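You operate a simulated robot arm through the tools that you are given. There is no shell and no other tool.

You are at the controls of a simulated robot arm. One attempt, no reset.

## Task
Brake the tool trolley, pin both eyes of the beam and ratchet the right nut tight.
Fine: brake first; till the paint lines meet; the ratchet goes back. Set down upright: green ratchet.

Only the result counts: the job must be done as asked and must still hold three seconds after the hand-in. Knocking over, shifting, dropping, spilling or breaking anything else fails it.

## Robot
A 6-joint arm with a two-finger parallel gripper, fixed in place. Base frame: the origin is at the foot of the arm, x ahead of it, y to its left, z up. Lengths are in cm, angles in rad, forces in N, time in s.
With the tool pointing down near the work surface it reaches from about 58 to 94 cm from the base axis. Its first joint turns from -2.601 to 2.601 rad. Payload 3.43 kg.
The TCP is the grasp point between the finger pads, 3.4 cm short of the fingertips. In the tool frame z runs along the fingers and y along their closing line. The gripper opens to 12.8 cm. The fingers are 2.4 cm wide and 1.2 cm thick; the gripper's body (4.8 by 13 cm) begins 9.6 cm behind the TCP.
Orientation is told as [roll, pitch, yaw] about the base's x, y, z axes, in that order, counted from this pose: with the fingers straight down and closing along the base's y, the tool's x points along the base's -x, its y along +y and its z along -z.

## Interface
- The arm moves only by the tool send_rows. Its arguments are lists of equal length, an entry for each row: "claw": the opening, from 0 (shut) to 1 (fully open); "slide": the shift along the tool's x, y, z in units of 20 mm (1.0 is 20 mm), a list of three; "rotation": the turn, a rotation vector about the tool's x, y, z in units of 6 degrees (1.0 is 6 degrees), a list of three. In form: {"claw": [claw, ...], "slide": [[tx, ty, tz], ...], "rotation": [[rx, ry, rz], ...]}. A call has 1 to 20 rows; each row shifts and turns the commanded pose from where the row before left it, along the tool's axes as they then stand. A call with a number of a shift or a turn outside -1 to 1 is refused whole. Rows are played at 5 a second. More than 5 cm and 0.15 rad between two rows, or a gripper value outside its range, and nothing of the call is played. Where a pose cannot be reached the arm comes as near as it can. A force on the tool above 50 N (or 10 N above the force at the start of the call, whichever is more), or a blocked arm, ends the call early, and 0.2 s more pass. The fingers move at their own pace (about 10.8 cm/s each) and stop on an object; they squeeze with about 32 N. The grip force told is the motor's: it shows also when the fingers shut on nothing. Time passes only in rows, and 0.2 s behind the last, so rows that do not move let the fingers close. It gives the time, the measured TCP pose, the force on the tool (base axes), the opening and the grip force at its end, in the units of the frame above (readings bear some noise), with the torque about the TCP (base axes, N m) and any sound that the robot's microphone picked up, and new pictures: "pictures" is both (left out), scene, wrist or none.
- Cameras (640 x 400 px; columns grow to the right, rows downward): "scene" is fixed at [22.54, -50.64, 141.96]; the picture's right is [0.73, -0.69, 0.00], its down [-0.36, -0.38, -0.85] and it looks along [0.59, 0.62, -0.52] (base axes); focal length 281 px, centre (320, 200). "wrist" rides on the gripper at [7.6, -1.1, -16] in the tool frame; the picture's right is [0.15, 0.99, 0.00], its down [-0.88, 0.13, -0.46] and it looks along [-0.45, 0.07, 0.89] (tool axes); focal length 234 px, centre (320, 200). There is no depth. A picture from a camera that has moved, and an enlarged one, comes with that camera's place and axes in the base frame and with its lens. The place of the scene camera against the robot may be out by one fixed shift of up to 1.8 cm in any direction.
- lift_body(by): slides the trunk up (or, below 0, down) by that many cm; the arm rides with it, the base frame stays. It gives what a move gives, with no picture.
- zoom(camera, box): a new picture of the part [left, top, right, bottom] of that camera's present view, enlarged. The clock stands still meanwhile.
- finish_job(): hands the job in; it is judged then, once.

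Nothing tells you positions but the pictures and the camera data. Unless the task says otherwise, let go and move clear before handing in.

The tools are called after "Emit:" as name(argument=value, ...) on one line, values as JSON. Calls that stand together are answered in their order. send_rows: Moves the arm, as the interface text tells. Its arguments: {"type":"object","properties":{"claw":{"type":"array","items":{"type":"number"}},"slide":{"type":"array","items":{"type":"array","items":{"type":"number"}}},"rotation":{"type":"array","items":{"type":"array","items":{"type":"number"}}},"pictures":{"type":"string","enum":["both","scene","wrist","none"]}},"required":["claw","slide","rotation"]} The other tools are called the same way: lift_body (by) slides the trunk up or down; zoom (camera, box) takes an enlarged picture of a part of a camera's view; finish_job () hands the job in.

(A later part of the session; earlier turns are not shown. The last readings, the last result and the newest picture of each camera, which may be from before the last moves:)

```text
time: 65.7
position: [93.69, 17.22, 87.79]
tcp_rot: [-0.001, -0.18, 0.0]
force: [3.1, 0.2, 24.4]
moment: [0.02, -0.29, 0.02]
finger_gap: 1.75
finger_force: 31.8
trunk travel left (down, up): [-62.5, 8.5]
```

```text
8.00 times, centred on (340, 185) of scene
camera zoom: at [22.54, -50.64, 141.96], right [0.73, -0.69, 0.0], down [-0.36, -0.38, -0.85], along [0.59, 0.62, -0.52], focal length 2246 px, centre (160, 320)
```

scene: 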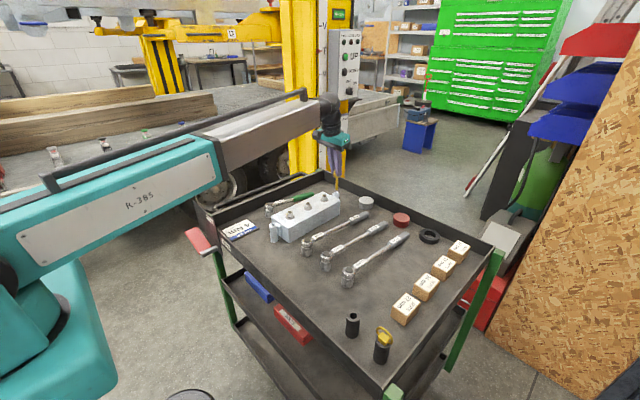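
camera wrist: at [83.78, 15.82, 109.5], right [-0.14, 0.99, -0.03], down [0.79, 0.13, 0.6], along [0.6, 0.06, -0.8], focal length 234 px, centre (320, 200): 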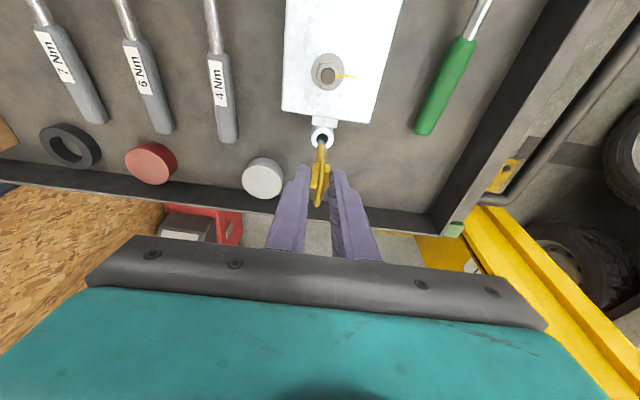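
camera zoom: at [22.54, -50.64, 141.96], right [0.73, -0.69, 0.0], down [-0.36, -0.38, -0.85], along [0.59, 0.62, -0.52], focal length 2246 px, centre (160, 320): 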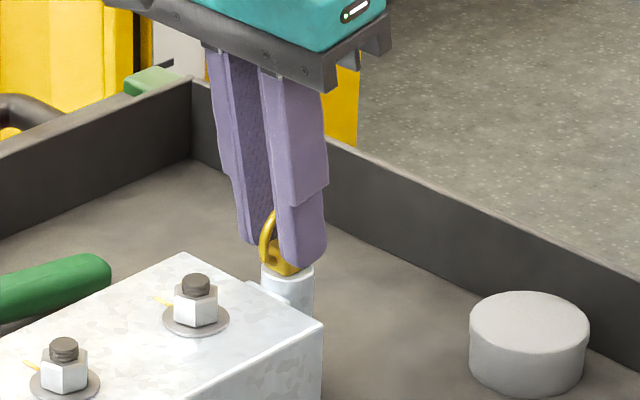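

The head is seated (24 N reaction). I release and withdraw upward.

Emit:
send_rows(claw=[0, 0.1, 0.2, 0.35, 0.35, 0.35, 0.35, 0.35, 0.35, 0.35, 0.35], slide=[[-0.009, 0, -0.05], [0, 0, 0], [0, 0, 0], [0, 0, 0], [0, 0, 0], [-0.035, 0, -0.197], [-0.088, 0, -0.492], [-0.176, 0, -0.984], [-0.176, 0, -0.984], [-0.176, 0, -0.984], [-0.088, 0, -0.492]], rotation=[[0, 0, 0], [0, 0, 0], [0, 0, 0], [0, 0, 0], [0, 0, 0], [0, 0, 0], [0, 0, 0], [0, 0, 0], [0, 0, 0], [0, 0, 0], [0, 0, 0]], pictures="both")

Emit:
zoom(camera="wrist", box=[270, 70, 370, 190])

Emit:
zoom(camera="scene", box=[310, 160, 370, 210])

```text
time: 68.1
position: [93.86, 17.0, 96.06]
tcp_rot: [-0.002, -0.177, 0.0]
force: [0.1, -0.3, -1.2]
moment: [0.03, -0.01, 0.01]
finger_gap: 4.47
finger_force: 0.1
trunk travel left (down, up): [-62.5, 8.5]
camera wrist: at [83.61, 15.93, 110.29], right [-0.14, 0.99, -0.03], down [0.79, 0.13, 0.6], along [0.6, 0.07, -0.8], focal length 234 px, centre (320, 200)
```

scene: 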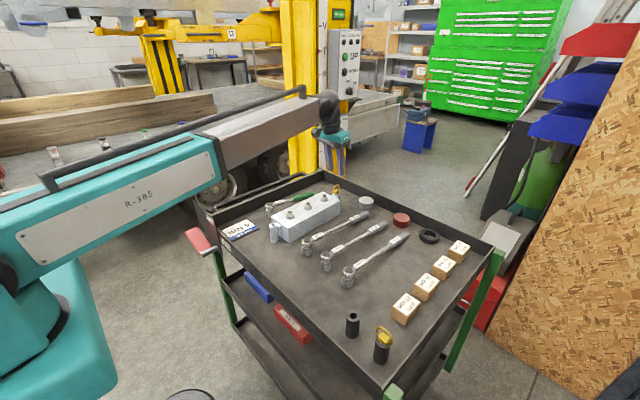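
wrist: 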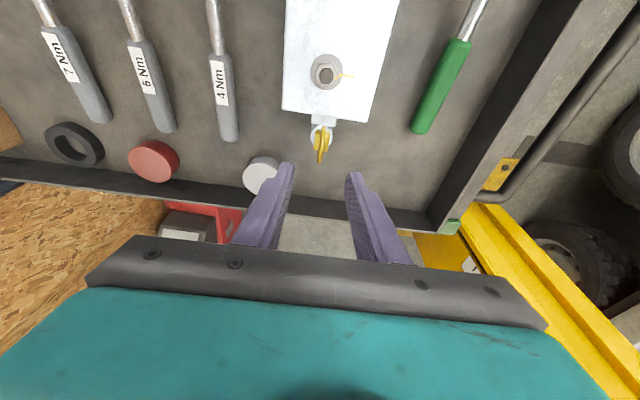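

```text
3.33 times, centred on (320, 130) of wrist
camera zoom: at [83.61, 15.93, 110.29], right [-0.14, 0.99, -0.03], down [0.79, 0.13, 0.6], along [0.6, 0.07, -0.8], focal length 781 px, centre (320, 433)
```

zoom: 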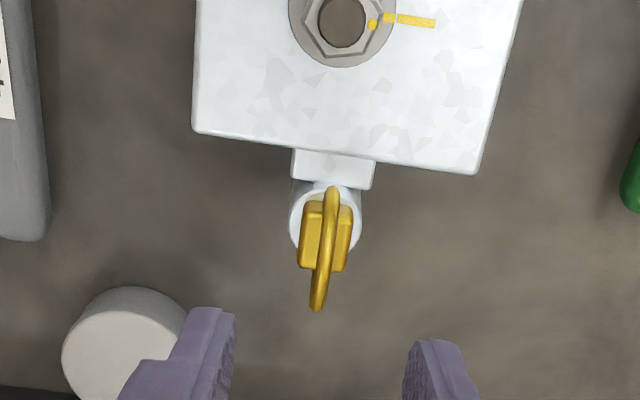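

```text
8.00 times, centred on (340, 185) of scene
camera zoom: at [22.54, -50.64, 141.96], right [0.73, -0.69, 0.0], down [-0.36, -0.38, -0.85], along [0.59, 0.62, -0.52], focal length 2246 px, centre (160, 320)
```

zoom: 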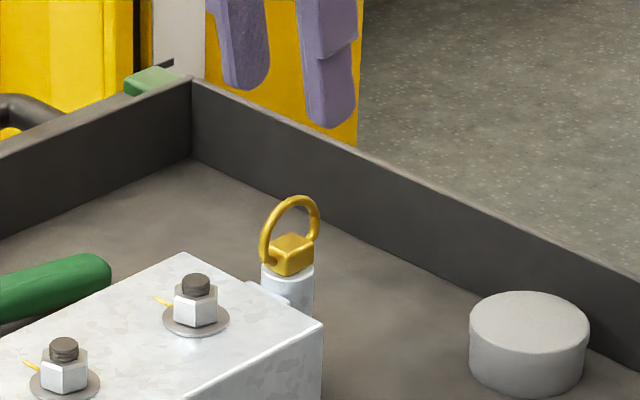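

Far eye is pinned. I move back, remove the tilt and turn the hand for the second pin.

Emit:
send_rows(claw=[0.5, 0.5, 0.5, 0.5, 0.5, 0.5, 0.5, 0.5, 0.5, 0.5, 0.5, 0.5, 0.5, 0.5, 0.5], slide=[[0.2, 0, -0.5], [0.5, 0, -0.6], [0.896, -0.3, -0.668], [0.896, -0.7, -0.668], [0.984, -1, -0.176], [0.984, -1, -0.176], [0.984, -1, -0.176], [0.984, -1, -0.176], [0.984, -1, -0.176], [0.984, -1, -0.176], [0.984, -1, -0.176], [0.984, -1, -0.176], [0.984, -1, -0.176], [0.7, -0.7, -0.12], [0.3, -0.3, 0]], rotation=[[0, 0, 0], [0, 0, 0], [0, 0, 0], [0, 0, 0], [0, 0, 0], [0, 0, 0], [0, 0, 0], [0, 0, 0], [0, 0, 0], [0, 0, 0], [0, 0, 0], [0, 0.3, 0], [0, 0.5, 0], [0, 0.5, 0], [0, 0.39, 0]], pictures="none")

Emit:
send_rows(claw=[0.5, 0.5, 0.5, 0.5, 0.5, 0.5, 0.5, 0.5, 0.5, 0.5, 0.5, 0.5, 0.5, 0.5, 0.5, 0.5, 0.5], slide=[[0, 0, 0], [0, 0, 0], [0, 0, 0], [0, 0, 0], [0, 0, 0], [0, 0, 0], [0, 0, 0], [0, 0, 0], [0, 0, 0], [0, 0, 0], [0, 0, 0], [0, 0, 0], [0, 0, 0], [0, 0, 0], [0, 0, 0], [0, 0, 0], [0, 0, 0]], rotation=[[0, 0, -0.3], [0, 0, -0.7], [0, 0, -1], [0, 0, -1], [0, 0, -1], [0, 0, -1], [0, 0, -1], [0, 0, -1], [0, 0, -1], [0, 0, -1], [0, 0, -1], [0, 0, -1], [0, 0, -1], [0, 0, -1], [0, 0, -1], [0, 0, -0.7], [0, 0, -0.3]], pictures="none")

```text
time: 71.3
position: [68.02, -5.02, 100.08]
tcp_rot: [-0.002, 0.001, 0.0]
force: [-0.1, 0.6, -0.2]
moment: [-0.03, -0.05, -0.01]
finger_gap: 6.4
finger_force: 0.1
trunk travel left (down, up): [-62.5, 8.5]
```

```text
time: 74.9
position: [67.92, -5.06, 99.97]
tcp_rot: [0.0, 0.002, 1.571]
force: [0.0, 0.0, -0.4]
moment: [0.02, 0.0, -0.03]
finger_gap: 6.41
finger_force: 0.0
trunk travel left (down, up): [-62.5, 8.5]
```

Emit:
send_rows(claw=[0.5, 0.5, 0.5, 0.5, 0.5, 0.5, 0.5, 0.5, 0.5, 0.5, 0.5, 0.5, 0.5, 0.5, 0.5, 0.5], slide=[[0.3, 0.12, 0], [0.7, 0.28, 0], [1, 0.4, 0], [1, 0.4, 0], [1, 0.4, 0], [1, 0.4, 0], [1, 0.4, 0], [1, 0.4, 0], [1, 0.4, 0], [1, 0.4, 0.2], [1, 0.4, 0.4], [1, 0.4, 0.5], [1, 0.4, 0.5], [1, 0.4, 0.5], [0.8, 0.31, 0.3], [0.45, 0.2, 0.1]], rotation=[[0, 0, 0], [0, 0, 0], [0, 0, 0], [0, 0, 0], [0, 0, 0], [0, 0, 0], [0, 0, 0], [0, 0, 0], [0, 0, 0], [0, 0, 0], [0, 0, 0], [0, 0, 0], [0, 0, 0], [0, 0, 0], [0, 0, 0], [0, 0, 0]])

Emit:
zoom(camera="wrist", box=[240, 100, 400, 220])

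```text
time: 78.3
position: [56.43, -33.47, 95.09]
tcp_rot: [-0.001, 0.001, 1.57]
force: [-0.4, -0.6, -0.5]
moment: [0.03, 0.0, 0.02]
finger_gap: 6.41
finger_force: 0.2
trunk travel left (down, up): [-62.5, 8.5]
camera wrist: at [57.72, -41.03, 110.94], right [-0.99, -0.15, 0.0], down [-0.13, 0.88, 0.45], along [-0.07, 0.45, -0.89], focal length 234 px, centre (320, 200)
```

scene: 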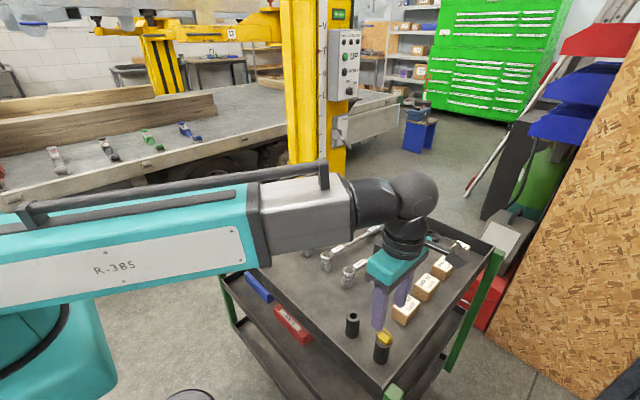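
wrist: 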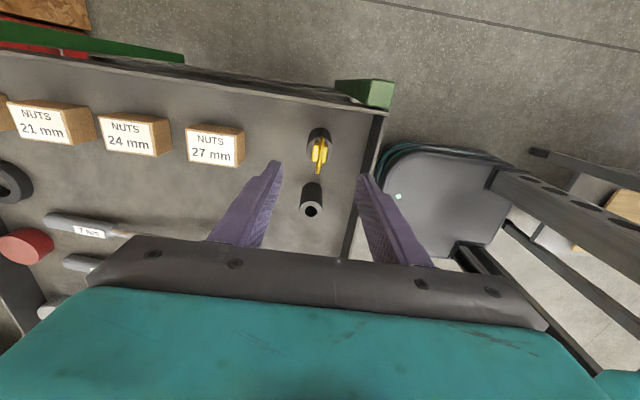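

```text
3.33 times, centred on (320, 160) of wrist
camera zoom: at [57.72, -41.03, 110.94], right [-0.99, -0.15, 0.0], down [-0.13, 0.88, 0.45], along [-0.07, 0.45, -0.89], focal length 781 px, centre (320, 333)
```

zoom: 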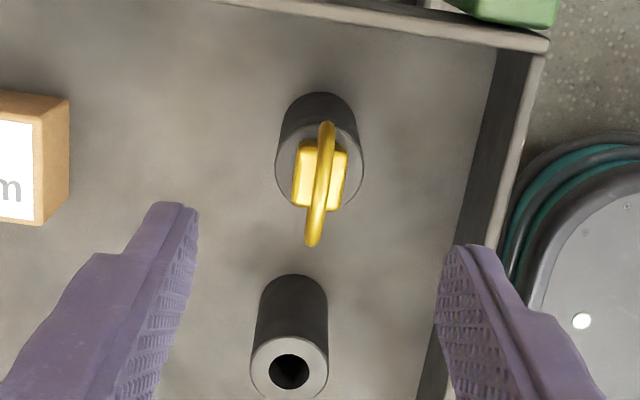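

Emit:
send_rows(claw=[0.5, 0.5, 0.5, 0.5, 0.5, 0.5], slide=[[0.065, -0.04, 0.4], [0, 0, 0.8], [0, 0, 0.9], [0, 0, 0.8], [0, 0, 0.5], [0, 0, 0.25]], rotation=[[0, 0, 0], [0, 0, 0], [0, 0, 0], [0, 0, 0], [0, 0, 0], [0, 0, 0]], pictures="none")

Emit:
zoom(camera="wrist", box=[240, 100, 400, 220])

Emit:
zoom(camera="scene", box=[340, 290, 420, 370])

```text
time: 79.7
position: [56.49, -33.54, 87.79]
tcp_rot: [0.0, 0.0, 1.57]
force: [-0.1, -0.1, 0.2]
moment: [0.0, 0.02, -0.01]
finger_gap: 6.41
finger_force: 0.1
trunk travel left (down, up): [-62.5, 8.5]
```

```text
3.33 times, centred on (320, 160) of wrist
camera zoom: at [57.82, -41.16, 103.63], right [-0.99, -0.15, 0.0], down [-0.13, 0.88, 0.45], along [-0.07, 0.45, -0.89], focal length 781 px, centre (320, 333)
```

zoom: 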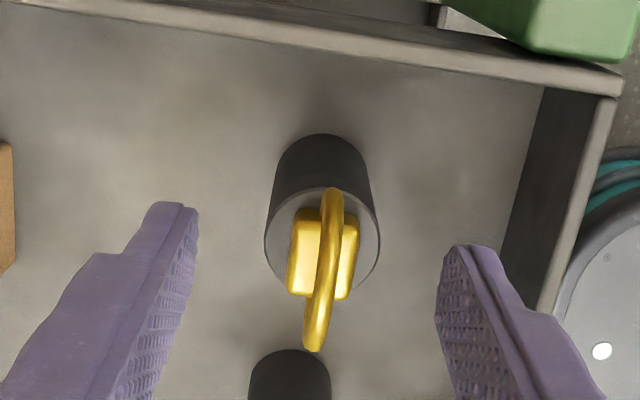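

```text
5.00 times, centred on (380, 330) of scene
camera zoom: at [22.54, -50.64, 141.96], right [0.73, -0.69, 0.0], down [-0.36, -0.38, -0.85], along [0.59, 0.62, -0.52], focal length 1404 px, centre (20, -450)
```

zoom: 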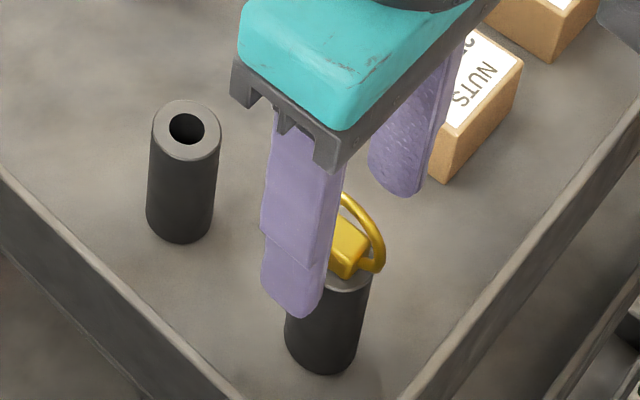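

Emit:
send_rows(claw=[0.3, 0.2, 0.15, 0.1, 0.05, 0, 0, 0], slide=[[0, 0.02, 0], [0, 0, 0], [0, 0, 0], [0, 0, 0], [0, 0, 0], [0, 0, 0], [0, 0, 0], [0, 0, 0]], rotation=[[0, 0, 0], [0, 0, 0], [0, 0, 0], [0, 0, 0], [0, 0, 0], [0, 0, 0], [0, 0, 0], [0, 0, 0]], pictures="none")

Emit:
send_rows(claw=[0, 0, 0, 0, 0, 0, 0, 0, 0], slide=[[0, 0, -0.2], [0, 0, -0.4], [0, 0, -0.8], [0, 0, -1], [0, 0, -1], [0, 0, -1], [0, 0, -1], [0, 0, -0.8], [0, 0, -0.4]], rotation=[[0, 0, 0], [0, 0, 0], [0, 0, 0], [0, 0, 0], [0, 0, 0], [0, 0, 0], [0, 0, 0], [0, 0, 0], [0, 0, 0]])

```text
time: 81.5
position: [56.58, -33.58, 87.7]
tcp_rot: [0.0, 0.001, 1.572]
force: [-0.4, 0.4, -0.5]
moment: [0.02, 0.03, 0.02]
finger_gap: 1.71
finger_force: 31.6
trunk travel left (down, up): [-62.5, 8.5]
```

```text
time: 83.5
position: [56.59, -33.53, 100.88]
tcp_rot: [0.001, 0.0, 1.571]
force: [0.9, -0.5, -1.3]
moment: [-0.03, 0.0, 0.01]
finger_gap: 1.68
finger_force: 32.5
trunk travel left (down, up): [-62.5, 8.5]
camera wrist: at [57.83, -41.13, 116.79], right [-0.99, -0.15, 0.0], down [-0.13, 0.88, 0.45], along [-0.07, 0.45, -0.89], focal length 234 px, centre (320, 200)
```

scene: 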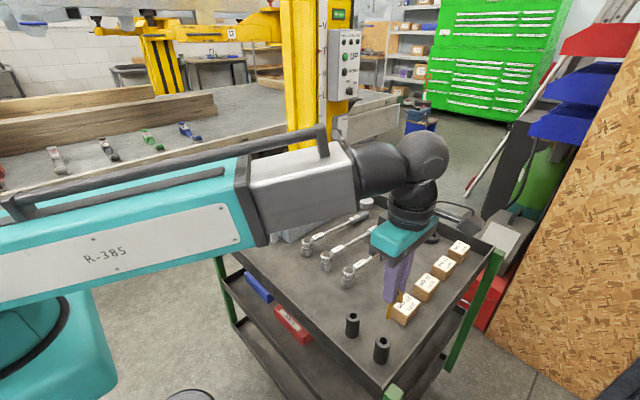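
wrist: 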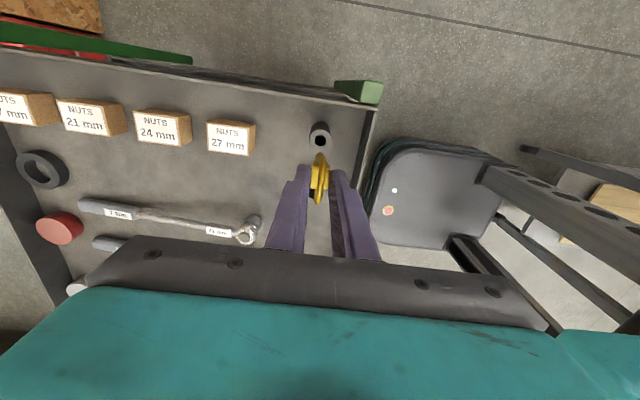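

Second pin is out. I carry it toward the near eye and turn the hand back.

Emit:
send_rows(claw=[0, 0, 0, 0, 0, 0, 0, 0, 0, 0, 0, 0, 0, 0], slide=[[-0.3, -0.1, 0], [-0.7, -0.2, 0], [-1, -0.3, 0], [-1, -0.3, 0], [-1, -0.3, 0], [-1, -0.3, 0], [-1, -0.3, 0], [-1, -0.3, 0], [-1, -0.3, 0], [-1, -0.3, 0], [-1, -0.3, 0], [-1, -0.3, 0], [-0.7, -0.2, 0], [-0.3, -0.1, 0]], rotation=[[0, 0, 0], [0, 0, 0], [0, 0, 0], [0, 0, 0], [0, 0, 0], [0, 0, 0], [0, 0, 0], [0, 0, 0], [0, 0, 0], [0, 0, 0], [0, 0, 0], [0, 0, 0], [0, 0, 0], [0, 0, 0]], pictures="none")

Emit:
send_rows(claw=[0, 0, 0, 0, 0, 0, 0, 0, 0, 0, 0, 0, 0, 0, 0, 0, 0], slide=[[0, 0, 0], [0, 0, 0], [0, 0, 0], [0, 0, 0], [0, 0, 0], [0, 0, 0], [0, 0, 0], [0, 0, 0], [0, 0, 0], [0, 0, 0], [0, 0, 0], [0, 0, 0], [0, 0, 0], [0, 0, 0], [0, 0, 0], [0, 0, 0], [0, 0, 0]], rotation=[[0, 0, 0.3], [0, 0, 0.7], [0, 0, 1], [0, 0, 1], [0, 0, 1], [0, 0, 1], [0, 0, 1], [0, 0, 1], [0, 0, 1], [0, 0, 1], [0, 0, 1], [0, 0, 1], [0, 0, 1], [0, 0, 1], [0, 0, 1], [0, 0, 0.7], [0, 0, 0.3]], pictures="none")

```text
time: 86.5
position: [63.79, -9.64, 100.87]
tcp_rot: [-0.001, 0.001, 1.569]
force: [-0.4, 0.0, -0.4]
moment: [-0.01, 0.0, -0.01]
finger_gap: 1.73
finger_force: 31.7
trunk travel left (down, up): [-62.5, 8.5]
```

```text
time: 90.1
position: [63.69, -9.69, 100.88]
tcp_rot: [-0.001, 0.001, -0.001]
force: [-0.6, -0.3, -0.6]
moment: [-0.05, 0.02, -0.04]
finger_gap: 1.64
finger_force: 31.9
trunk travel left (down, up): [-62.5, 8.5]
```

Emit:
send_rows(claw=[0, 0, 0, 0, 0, 0, 0, 0, 0, 0, 0, 0, 0, 0, 0, 0, 0, 0, 0, 0], slide=[[-0.05, 0.3, 0], [0, 0.7, 0], [0, 1, 0], [0, 1, 0], [0, 1, 0], [0, 1, 0], [0, 1, 0], [0, 1, 0], [0, 1, 0], [0, 1, 0], [0, 1, 0], [0, 1, 0], [0, 1, 0], [0, 0.9, 0], [0, 0.4, 0], [0, 0, 0.4], [0, 0, 0.8], [0, 0, 0.8], [0, 0, 0.6], [0, 0, 0.2]], rotation=[[0, 0, 0], [0, 0, 0], [0, 0, 0], [0, 0, 0], [0, 0, 0], [0, 0, 0], [0, 0, 0], [0, 0, 0], [0, 0, 0], [0, 0, 0], [0, 0, 0], [0, 0, 0], [0, 0, 0], [0, 0, 0], [0, 0, 0], [0, 0, 0], [0, 0, 0], [0, 0, 0], [0, 0, 0], [0, 0, 0]])

Emit:
zoom(camera="wrist", box=[280, 110, 360, 210])

Emit:
zoom(camera="scene", box=[245, 200, 305, 250])

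```text
time: 94.3
position: [63.91, 16.9, 95.35]
tcp_rot: [-0.002, 0.0, 0.001]
force: [0.1, -0.8, 0.0]
moment: [0.02, 0.0, 0.0]
finger_gap: 1.69
finger_force: 32.1
trunk travel left (down, up): [-62.5, 8.5]
camera wrist: at [56.45, 15.85, 111.14], right [-0.15, 0.99, 0.0], down [0.88, 0.13, 0.46], along [0.45, 0.06, -0.89], focal length 234 px, centre (320, 200)
```

scene: 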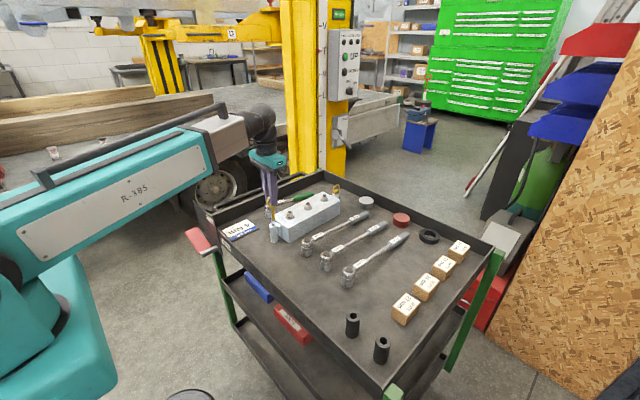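
wrist: 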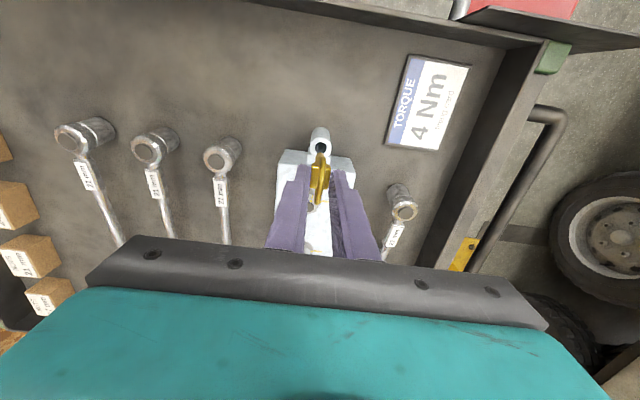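

```text
4.00 times, centred on (320, 160) of wrist
camera zoom: at [56.45, 15.85, 111.14], right [-0.15, 0.99, 0.0], down [0.88, 0.13, 0.46], along [0.45, 0.06, -0.89], focal length 937 px, centre (320, 360)
```

zoom: 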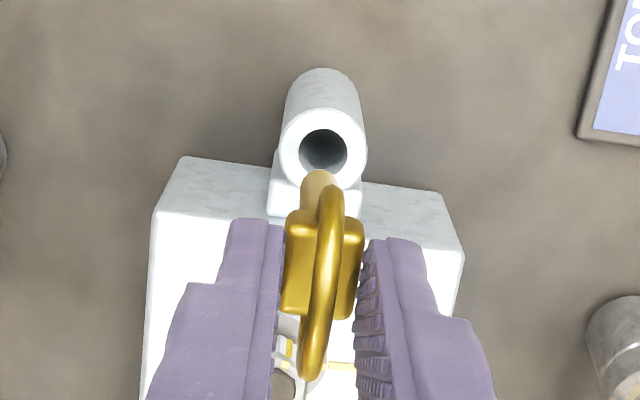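

```text
8.00 times, centred on (275, 225) of scene
camera zoom: at [22.54, -50.64, 141.96], right [0.73, -0.69, 0.0], down [-0.36, -0.38, -0.85], along [0.59, 0.62, -0.52], focal length 2246 px, centre (680, 0)
```

zoom: 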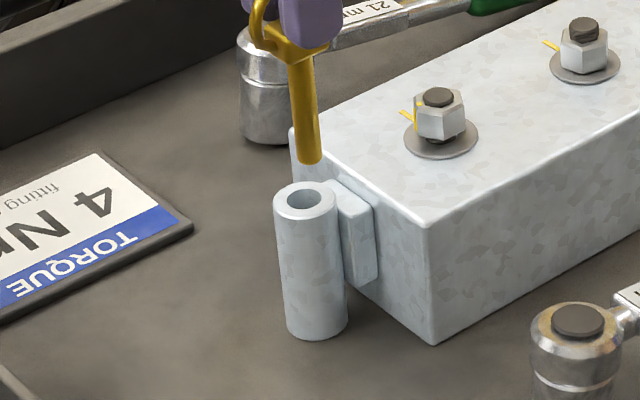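

Pin is ~4 mm too far in +x. I correct, lower 1 cm and re-check.

Emit:
send_rows(claw=[0, 0, 0, 0], slide=[[0.1, 0.02, 0], [0.09, 0.01, 0], [0, 0, 0.3], [0, 0, 0.2]], rotation=[[0, 0, 0], [0, 0, 0], [0, 0, 0], [0, 0, 0]], pictures="none")

Emit:
zoom(camera="wrist", box=[280, 110, 360, 210])

Emit:
zoom(camera="scene", box=[245, 200, 305, 250])

```text
time: 95.3
position: [63.46, 17.13, 94.28]
tcp_rot: [-0.001, 0.001, 0.001]
force: [0.4, 0.4, -0.3]
moment: [0.02, -0.04, 0.03]
finger_gap: 1.7
finger_force: 32.0
trunk travel left (down, up): [-62.5, 8.5]
```

```text
4.00 times, centred on (320, 160) of wrist
camera zoom: at [56.07, 15.95, 110.16], right [-0.15, 0.99, 0.0], down [0.88, 0.13, 0.46], along [0.45, 0.06, -0.89], focal length 937 px, centre (320, 360)
```

zoom: 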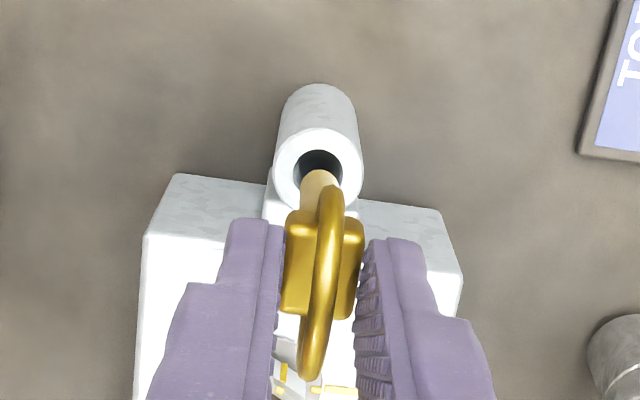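

```text
8.00 times, centred on (275, 225) of scene
camera zoom: at [22.54, -50.64, 141.96], right [0.73, -0.69, 0.0], down [-0.36, -0.38, -0.85], along [0.59, 0.62, -0.52], focal length 2246 px, centre (680, 0)
```

zoom: 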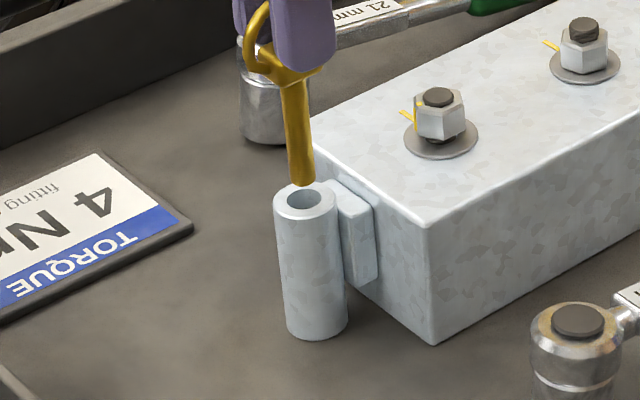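

Aligned now. I lower the pin into the near eye.

Emit:
send_rows(claw=[0, 0, 0, 0, 0, 0, 0, 0], slide=[[0, 0.02, 0.1], [0, 0, 0.2], [0, 0, 0.2], [0, 0, 0.2], [0, 0, 0.3], [0, 0, 0.3], [0, 0, 0.3], [0, 0, 0.2]], rotation=[[0, 0, 0], [0, 0, 0], [0, 0, 0], [0, 0, 0], [0, 0, 0], [0, 0, 0], [0, 0, 0], [0, 0, 0]], pictures="none")

Emit:
zoom(camera="wrist", box=[280, 110, 360, 210])

Emit:
zoom(camera="scene", box=[245, 200, 305, 250])

```text
time: 97.1
position: [63.5, 17.15, 90.61]
tcp_rot: [-0.001, 0.0, -0.001]
force: [0.6, 0.3, -0.3]
moment: [-0.01, -0.01, 0.02]
finger_gap: 1.69
finger_force: 32.4
trunk travel left (down, up): [-62.5, 8.5]
```

```text
4.00 times, centred on (320, 160) of wrist
camera zoom: at [56.02, 16.03, 106.57], right [-0.15, 0.99, 0.0], down [0.88, 0.13, 0.45], along [0.45, 0.06, -0.89], focal length 937 px, centre (320, 360)
```

zoom: 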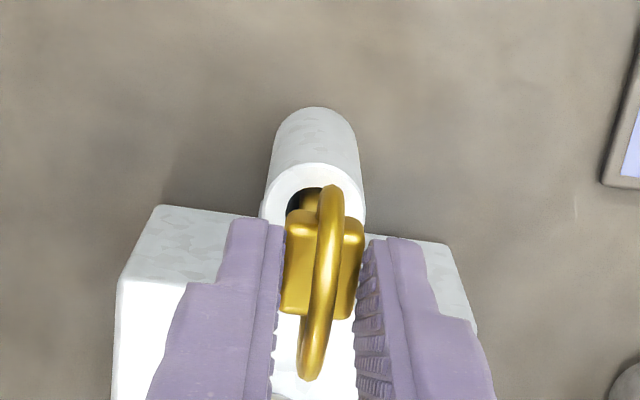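

```text
8.00 times, centred on (275, 225) of scene
camera zoom: at [22.54, -50.64, 141.96], right [0.73, -0.69, 0.0], down [-0.36, -0.38, -0.85], along [0.59, 0.62, -0.52], focal length 2246 px, centre (680, 0)
```

zoom: 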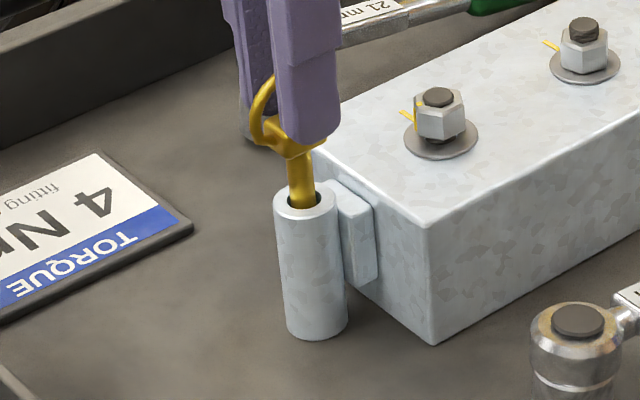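

Emit:
send_rows(claw=[0, 0, 0, 0, 0, 0, 0, 0], slide=[[0, 0, 0.2], [0, 0, 0.3], [0, 0, 0.3], [0, 0, 0.3], [0, 0, 0.2], [0, 0, 0.1], [0, 0, 0.1], [0, 0, 0]], rotation=[[0, 0, 0], [0, 0, 0], [0, 0, 0], [0, 0, 0], [0, 0, 0], [0, 0, 0], [0, 0, 0], [0, 0, 0]], pictures="none")

Emit:
zoom(camera="scene", box=[245, 200, 305, 250])

```text
time: 98.9
position: [63.49, 17.13, 87.95]
tcp_rot: [0.0, -0.004, 0.0]
force: [4.7, 1.3, 23.9]
moment: [0.02, -0.17, -0.02]
finger_gap: 1.69
finger_force: 32.0
trunk travel left (down, up): [-62.5, 8.5]
```

```text
8.00 times, centred on (275, 225) of scene
camera zoom: at [22.54, -50.64, 141.96], right [0.73, -0.69, 0.0], down [-0.36, -0.38, -0.85], along [0.59, 0.62, -0.52], focal length 2246 px, centre (680, 0)
```

zoom: 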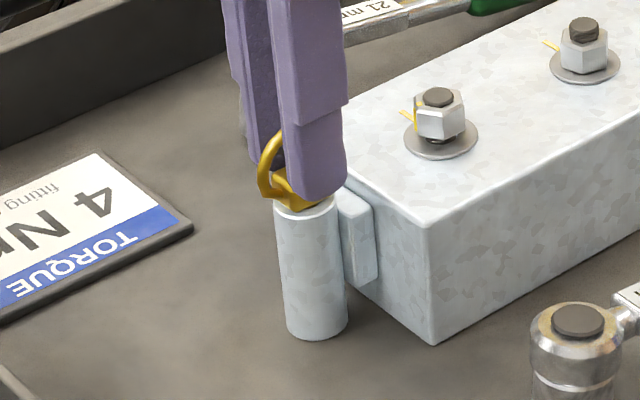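

Seated. I release and rise.

Emit:
send_rows(claw=[0, 0.1, 0.2, 0.3, 0.3, 0.3, 0.3, 0.3, 0.3, 0.3, 0.3, 0.3], slide=[[0, 0, -0.05], [0, 0, 0], [0, 0, 0], [0, 0, 0], [0, 0, 0], [0, 0, -0.2], [0, 0, -0.5], [0, 0, -1], [0, 0, -1], [0, 0, -1], [0, 0, -1], [0, 0, -0.5]], rotation=[[0, 0, 0], [0, 0, 0], [0, 0, 0], [0, 0, 0], [0, 0, 0], [0, 0, 0], [0, 0, 0], [0, 0, 0], [0, 0, 0], [0, 0, 0], [0, 0, 0], [0, 0, 0]])

Emit:
zoom(camera="scene", box=[240, 170, 360, 250])

Emit:
zoom(camera="wrist", box=[250, 80, 450, 260])

```text
time: 101.5
position: [63.52, 17.03, 98.19]
tcp_rot: [-0.001, 0.002, 0.002]
force: [0.2, 0.6, 0.0]
moment: [-0.01, -0.01, -0.01]
finger_gap: 3.84
finger_force: 0.1
trunk travel left (down, up): [-62.5, 8.5]
camera wrist: at [56.05, 15.96, 114.09], right [-0.15, 0.99, 0.0], down [0.88, 0.13, 0.45], along [0.45, 0.06, -0.89], focal length 234 px, centre (320, 200)
```

scene: 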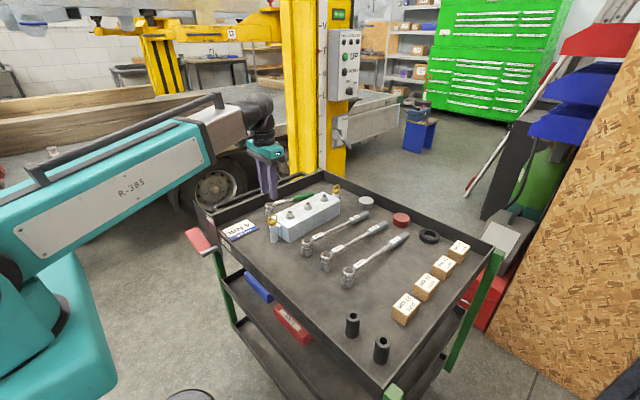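
wrist: 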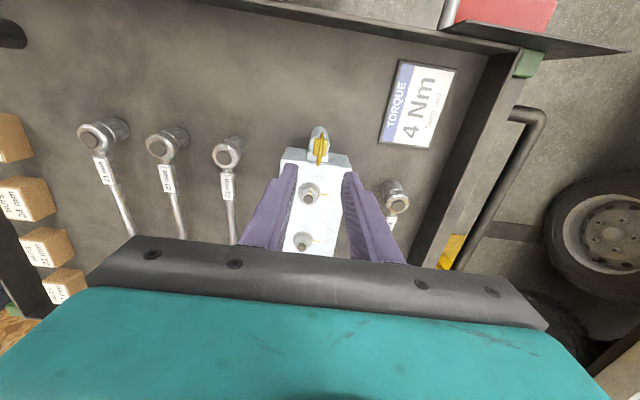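

```text
5.00 times, centred on (300, 210) of scene
camera zoom: at [22.54, -50.64, 141.96], right [0.73, -0.69, 0.0], down [-0.36, -0.38, -0.85], along [0.59, 0.62, -0.52], focal length 1404 px, centre (420, 150)
```

zoom: 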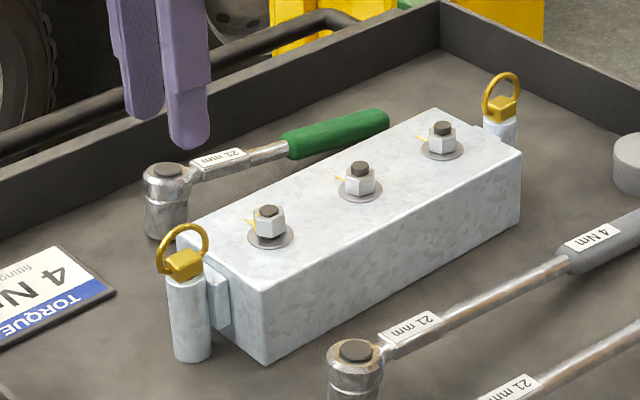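

```text
2.22 times, centred on (350, 170) of wrist
camera zoom: at [56.05, 15.96, 114.09], right [-0.15, 0.99, 0.0], down [0.88, 0.13, 0.45], along [0.45, 0.06, -0.89], focal length 520 px, centre (253, 267)
```

zoom: 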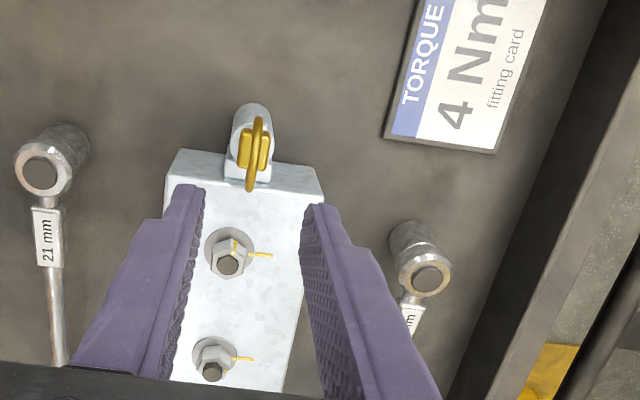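

Both eyes are pinned. Now the green ratchet: its head is near (71.4, 30.5), top z≈82, handle running in +x to about x 93. I move above its handle for a close look.

Emit:
send_rows(claw=[0.3, 0.4, 0.5, 0.6, 0.6, 0.6, 0.6, 0.6, 0.6, 0.6, 0.6, 0.6], slide=[[-0.2, 0.2, -0.2], [-0.7, 0.5, -0.3], [-1, 0.7, 0], [-1, 0.7, 0], [-1, 0.7, 0], [-1, 0.7, 0], [-1, 0.7, 0], [-1, 0.7, 0], [-1, 0.7, 0], [-1, 0.6, 0], [-0.8, 0.4, 0.3], [-0.3, 0.2, 0.2]], rotation=[[0, 0, 0], [0, 0, 0], [0, 0, 0], [0, 0, 0], [0, 0, 0], [0, 0, 0], [0, 0, 0], [0, 0, 0], [0, 0, 0], [0, 0, 0], [0, 0, 0], [0, 0, 0]])

Emit:
zoom(camera="wrist", box=[250, 60, 410, 240])

Emit:
zoom(camera="scene", box=[255, 180, 335, 230])

```text
time: 104.1
position: [83.61, 30.6, 98.11]
tcp_rot: [-0.003, -0.001, -0.001]
force: [0.0, 0.3, -0.1]
moment: [0.02, -0.01, 0.06]
finger_gap: 7.67
finger_force: 0.0
trunk travel left (down, up): [-62.5, 8.5]
camera wrist: at [76.13, 29.65, 114.01], right [-0.15, 0.99, 0.0], down [0.88, 0.13, 0.46], along [0.45, 0.06, -0.89], focal length 234 px, centre (320, 200)
```

scene: 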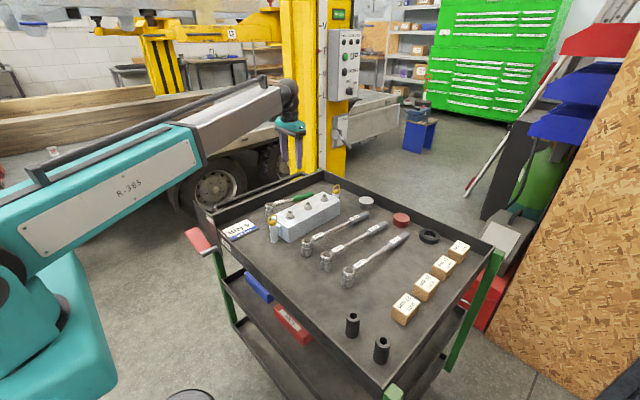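
wrist: 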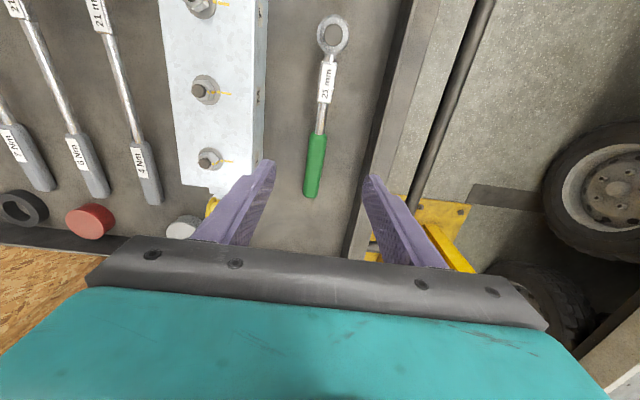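

```text
2.22 times, centred on (330, 150) of wrist
camera zoom: at [76.13, 29.65, 114.01], right [-0.15, 0.99, 0.0], down [0.88, 0.13, 0.46], along [0.45, 0.06, -0.89], focal length 520 px, centre (298, 311)
```

zoom: 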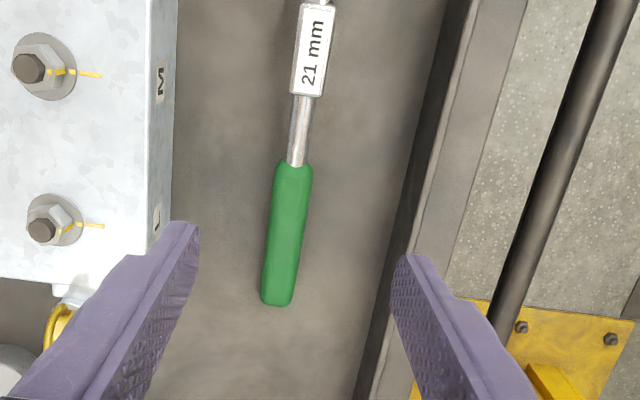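

```text
8.00 times, centred on (295, 205) of scene
camera zoom: at [22.54, -50.64, 141.96], right [0.73, -0.69, 0.0], down [-0.36, -0.38, -0.85], along [0.59, 0.62, -0.52], focal length 2246 px, centre (520, 160)
```

zoom: 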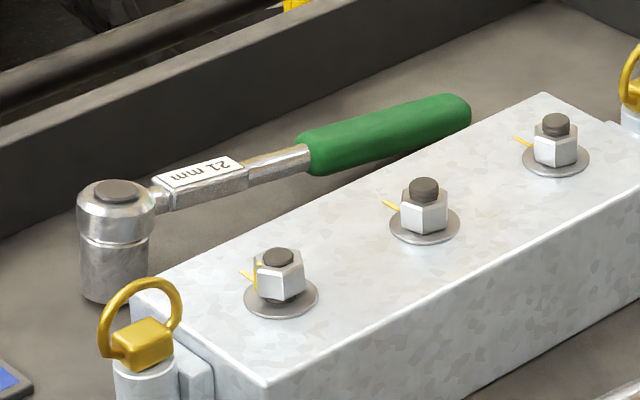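

The ratchet rests on its socket edge and handle end, tilted about 8°. I will grip the green handle near x≈84 with an 8° tool pitch so that pitch 0 makes the ratchet level.

Emit:
send_rows(claw=[0.4, 0.4, 0.4, 0.4, 0.4, 0.4, 0.4, 0.4, 0.4, 0.4], slide=[[-0.35, -0.1, 0], [0, 0, 0], [-0.05, 0, 0.35], [-0.1, 0, 0.8], [-0.139, 0, 0.99], [-0.139, 0, 0.99], [-0.139, 0, 0.99], [-0.139, 0, 0.99], [-0.1, 0, 0.7], [-0.05, 0, 0.35]], rotation=[[0, 0.63, 0], [0, 0.7, 0], [0, 0, 0], [0, 0, 0], [0, 0, 0], [0, 0, 0], [0, 0, 0], [0, 0, 0], [0, 0, 0], [0, 0, 0]])

Emit:
zoom(camera="wrist", box=[250, 80, 410, 240])

Emit:
zoom(camera="scene", box=[255, 170, 335, 220])

```text
time: 106.3
position: [84.17, 30.5, 85.73]
tcp_rot: [-0.003, 0.139, -0.004]
force: [0.0, 0.2, -1.2]
moment: [0.0, 0.01, -0.04]
finger_gap: 5.13
finger_force: 0.0
trunk travel left (down, up): [-62.5, 8.5]
camera wrist: at [79.07, 29.38, 102.49], right [-0.14, 0.99, 0.02], down [0.94, 0.13, 0.33], along [0.32, 0.06, -0.94], focal length 234 px, centre (320, 200)
```

scene: 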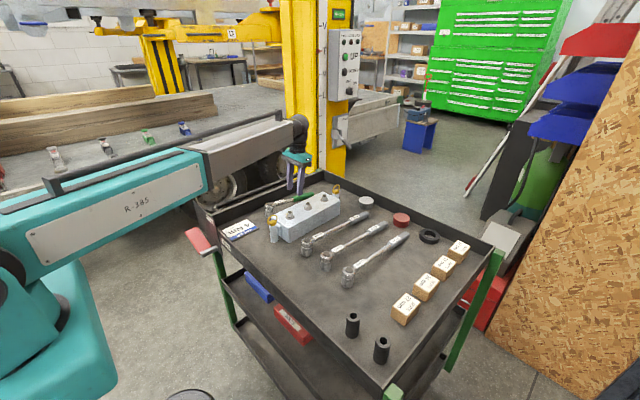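
wrist: 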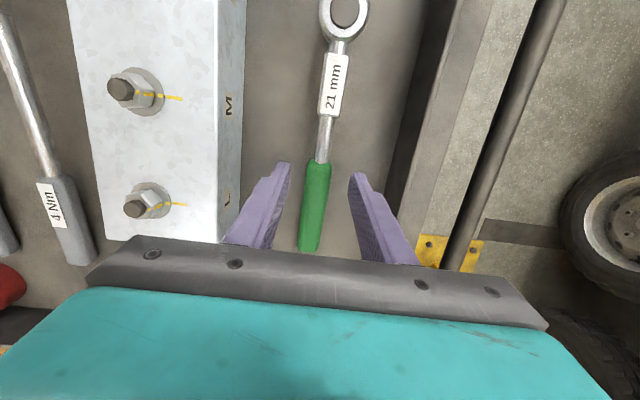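

```text
2.50 times, centred on (330, 160) of wrist
camera zoom: at [79.07, 29.38, 102.49], right [-0.14, 0.99, 0.02], down [0.94, 0.13, 0.33], along [0.32, 0.06, -0.94], focal length 585 px, centre (295, 300)
```

zoom: 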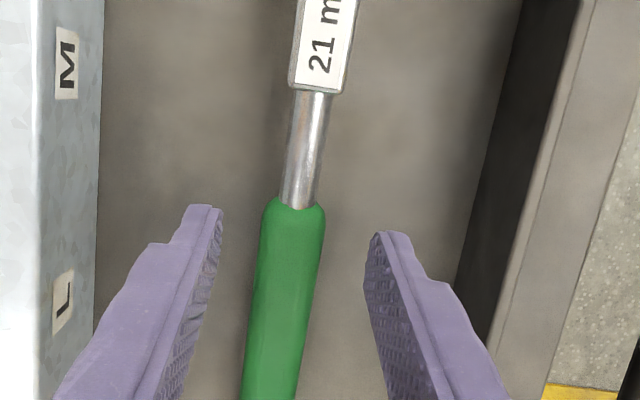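

```text
8.00 times, centred on (295, 195) of scene
camera zoom: at [22.54, -50.64, 141.96], right [0.73, -0.69, 0.0], down [-0.36, -0.38, -0.85], along [0.59, 0.62, -0.52], focal length 2246 px, centre (520, 240)
```

zoom: 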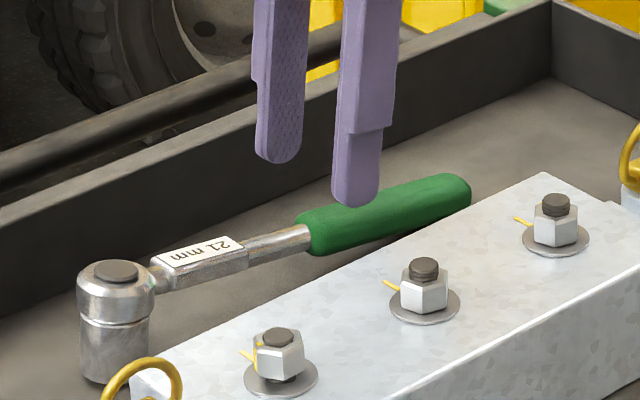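

Emit:
send_rows(claw=[0.4, 0.4, 0.4, 0.4, 0.4], slide=[[-0.055, 0, 0.4], [-0.09, 0, 0.6], [-0.08, 0, 0.55], [-0.055, 0, 0.35], [-0.02, 0, 0.18]], rotation=[[0, 0, 0], [0, 0, 0], [0, 0, 0], [0, 0, 0], [0, 0, 0]], pictures="none")

Emit:
zoom(camera="wrist", box=[250, 80, 410, 240])

Emit:
zoom(camera="scene", box=[255, 170, 335, 220])

```text
time: 107.5
position: [84.19, 30.37, 81.46]
tcp_rot: [-0.002, 0.141, -0.003]
force: [0.0, -0.8, 0.2]
moment: [0.01, -0.01, 0.02]
finger_gap: 5.14
finger_force: 0.2
trunk travel left (down, up): [-62.5, 8.5]
```

```text
2.50 times, centred on (330, 160) of wrist
camera zoom: at [79.08, 29.35, 98.24], right [-0.14, 0.99, 0.02], down [0.94, 0.13, 0.33], along [0.32, 0.06, -0.94], focal length 585 px, centre (295, 300)
```

zoom: 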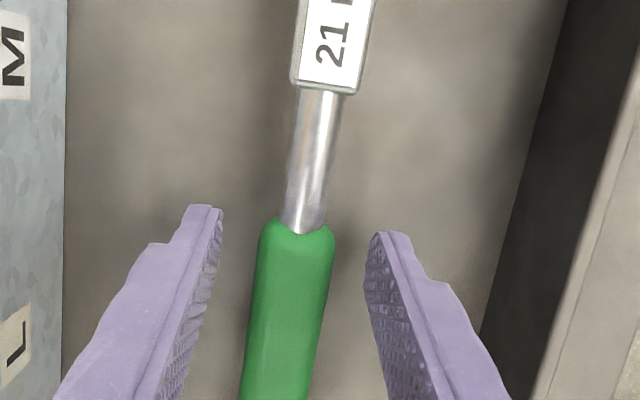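

```text
8.00 times, centred on (295, 195) of scene
camera zoom: at [22.54, -50.64, 141.96], right [0.73, -0.69, 0.0], down [-0.36, -0.38, -0.85], along [0.59, 0.62, -0.52], focal length 2246 px, centre (520, 240)
```

zoom: 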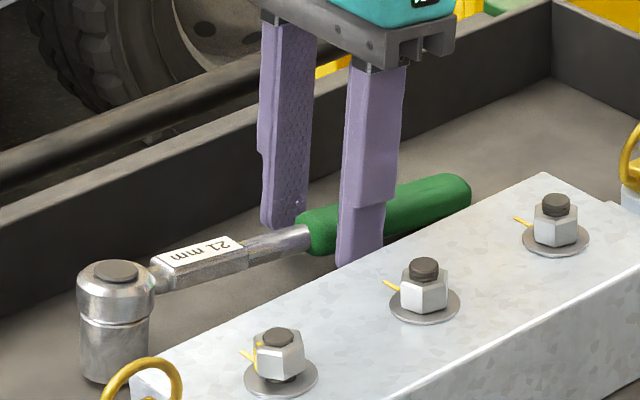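

Good straddle, but I want to be ~1 cm farther along the handle. I shift and then close.

Emit:
send_rows(claw=[0.4, 0.4, 0.3, 0.2, 0.15, 0.1, 0, 0, 0, 0], slide=[[-0.25, 0, -0.02], [-0.25, 0, -0.02], [0, 0, 0], [0, 0, 0], [0, 0, 0], [0, 0, 0], [0, 0, 0], [0, 0, 0], [0, 0, 0], [0, 0, 0]], rotation=[[0, 0, 0], [0, 0, 0], [0, 0, 0], [0, 0, 0], [0, 0, 0], [0, 0, 0], [0, 0, 0], [0, 0, 0], [0, 0, 0], [0, 0, 0]], pictures="none")

Emit:
zoom(camera="wrist", box=[250, 80, 410, 240])

Emit:
zoom(camera="scene", box=[255, 170, 335, 220])

```text
time: 109.7
position: [85.18, 30.47, 81.32]
tcp_rot: [-0.002, 0.139, -0.002]
force: [0.6, -0.5, 0.0]
moment: [0.08, -0.05, 0.03]
finger_gap: 2.59
finger_force: 32.3
trunk travel left (down, up): [-62.5, 8.5]
```

```text
2.50 times, centred on (330, 160) of wrist
camera zoom: at [80.06, 29.37, 98.22], right [-0.14, 0.99, 0.02], down [0.94, 0.13, 0.33], along [0.32, 0.06, -0.94], focal length 585 px, centre (295, 300)
```

zoom: 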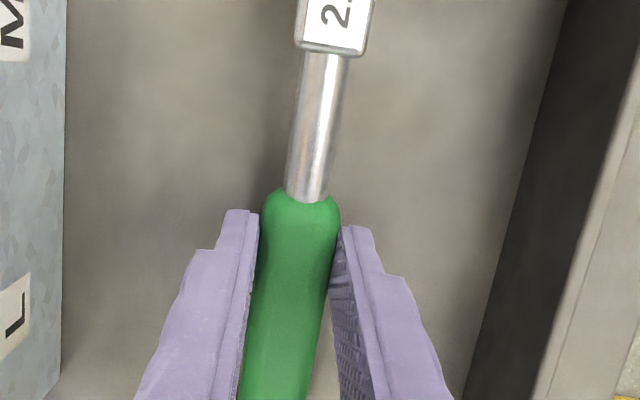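

```text
8.00 times, centred on (295, 195) of scene
camera zoom: at [22.54, -50.64, 141.96], right [0.73, -0.69, 0.0], down [-0.36, -0.38, -0.85], along [0.59, 0.62, -0.52], focal length 2246 px, centre (520, 240)
```

zoom: 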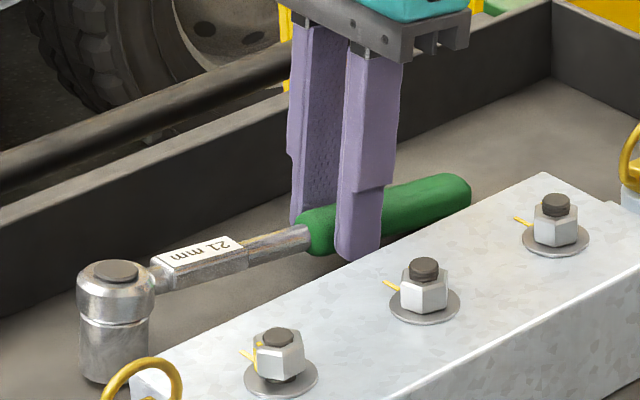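

Handle gripped, but from here the wrist camera could not see the head. I regrip on the steel shank, 3.7 cm nearer the head, so that I can watch the alignment.

Emit:
send_rows(claw=[0.1, 0.2, 0.35, 0.35, 0.35, 0.35, 0.35, 0.2, 0.1, 0, 0, 0], slide=[[0, 0, 0], [0, 0, 0], [0, 0, 0], [0.4, 0, 0], [0.8, 0, 0], [0.5, 0, 0], [0.15, 0, 0], [0, 0, 0], [0, 0, 0], [0, 0, 0], [0, 0, 0], [0, 0, 0]], rotation=[[0, 0, 0], [0, 0, 0], [0, 0, 0], [0, 0, 0], [0, 0, 0], [0, 0, 0], [0, 0, 0], [0, 0, 0], [0, 0, 0], [0, 0, 0], [0, 0, 0], [0, 0, 0]], pictures="wrist")

Emit:
zoom(camera="scene", box=[255, 170, 335, 220])

```text
time: 112.3
position: [81.64, 30.37, 81.94]
tcp_rot: [-0.002, 0.139, -0.002]
force: [-0.1, 0.5, 0.3]
moment: [0.0, 0.03, 0.03]
finger_gap: 1.46
finger_force: 31.9
trunk travel left (down, up): [-62.5, 8.5]
camera wrist: at [76.42, 29.36, 98.72], right [-0.14, 0.99, 0.02], down [0.94, 0.13, 0.33], along [0.32, 0.06, -0.94], focal length 234 px, centre (320, 200)
```

wrist: 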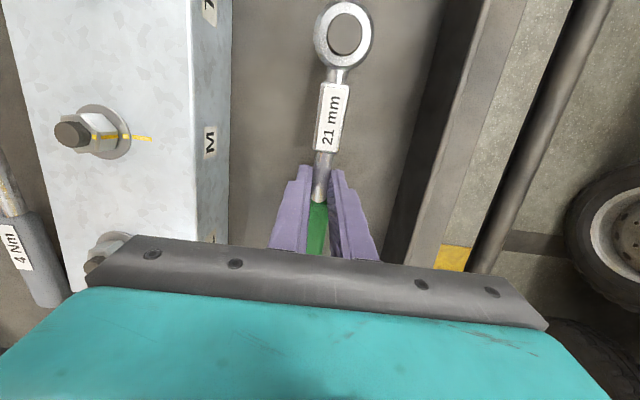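

```text
8.00 times, centred on (295, 195) of scene
camera zoom: at [22.54, -50.64, 141.96], right [0.73, -0.69, 0.0], down [-0.36, -0.38, -0.85], along [0.59, 0.62, -0.52], focal length 2246 px, centre (520, 240)
```

zoom: 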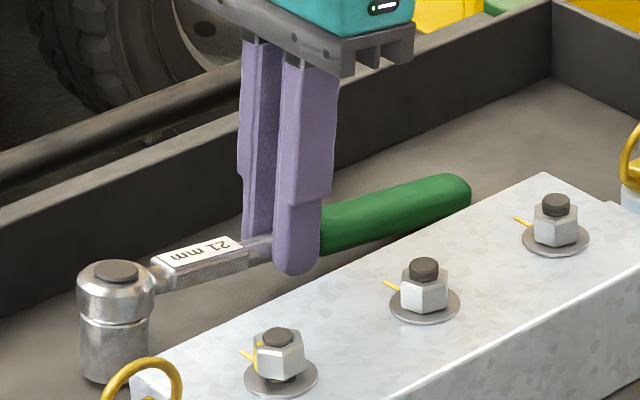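

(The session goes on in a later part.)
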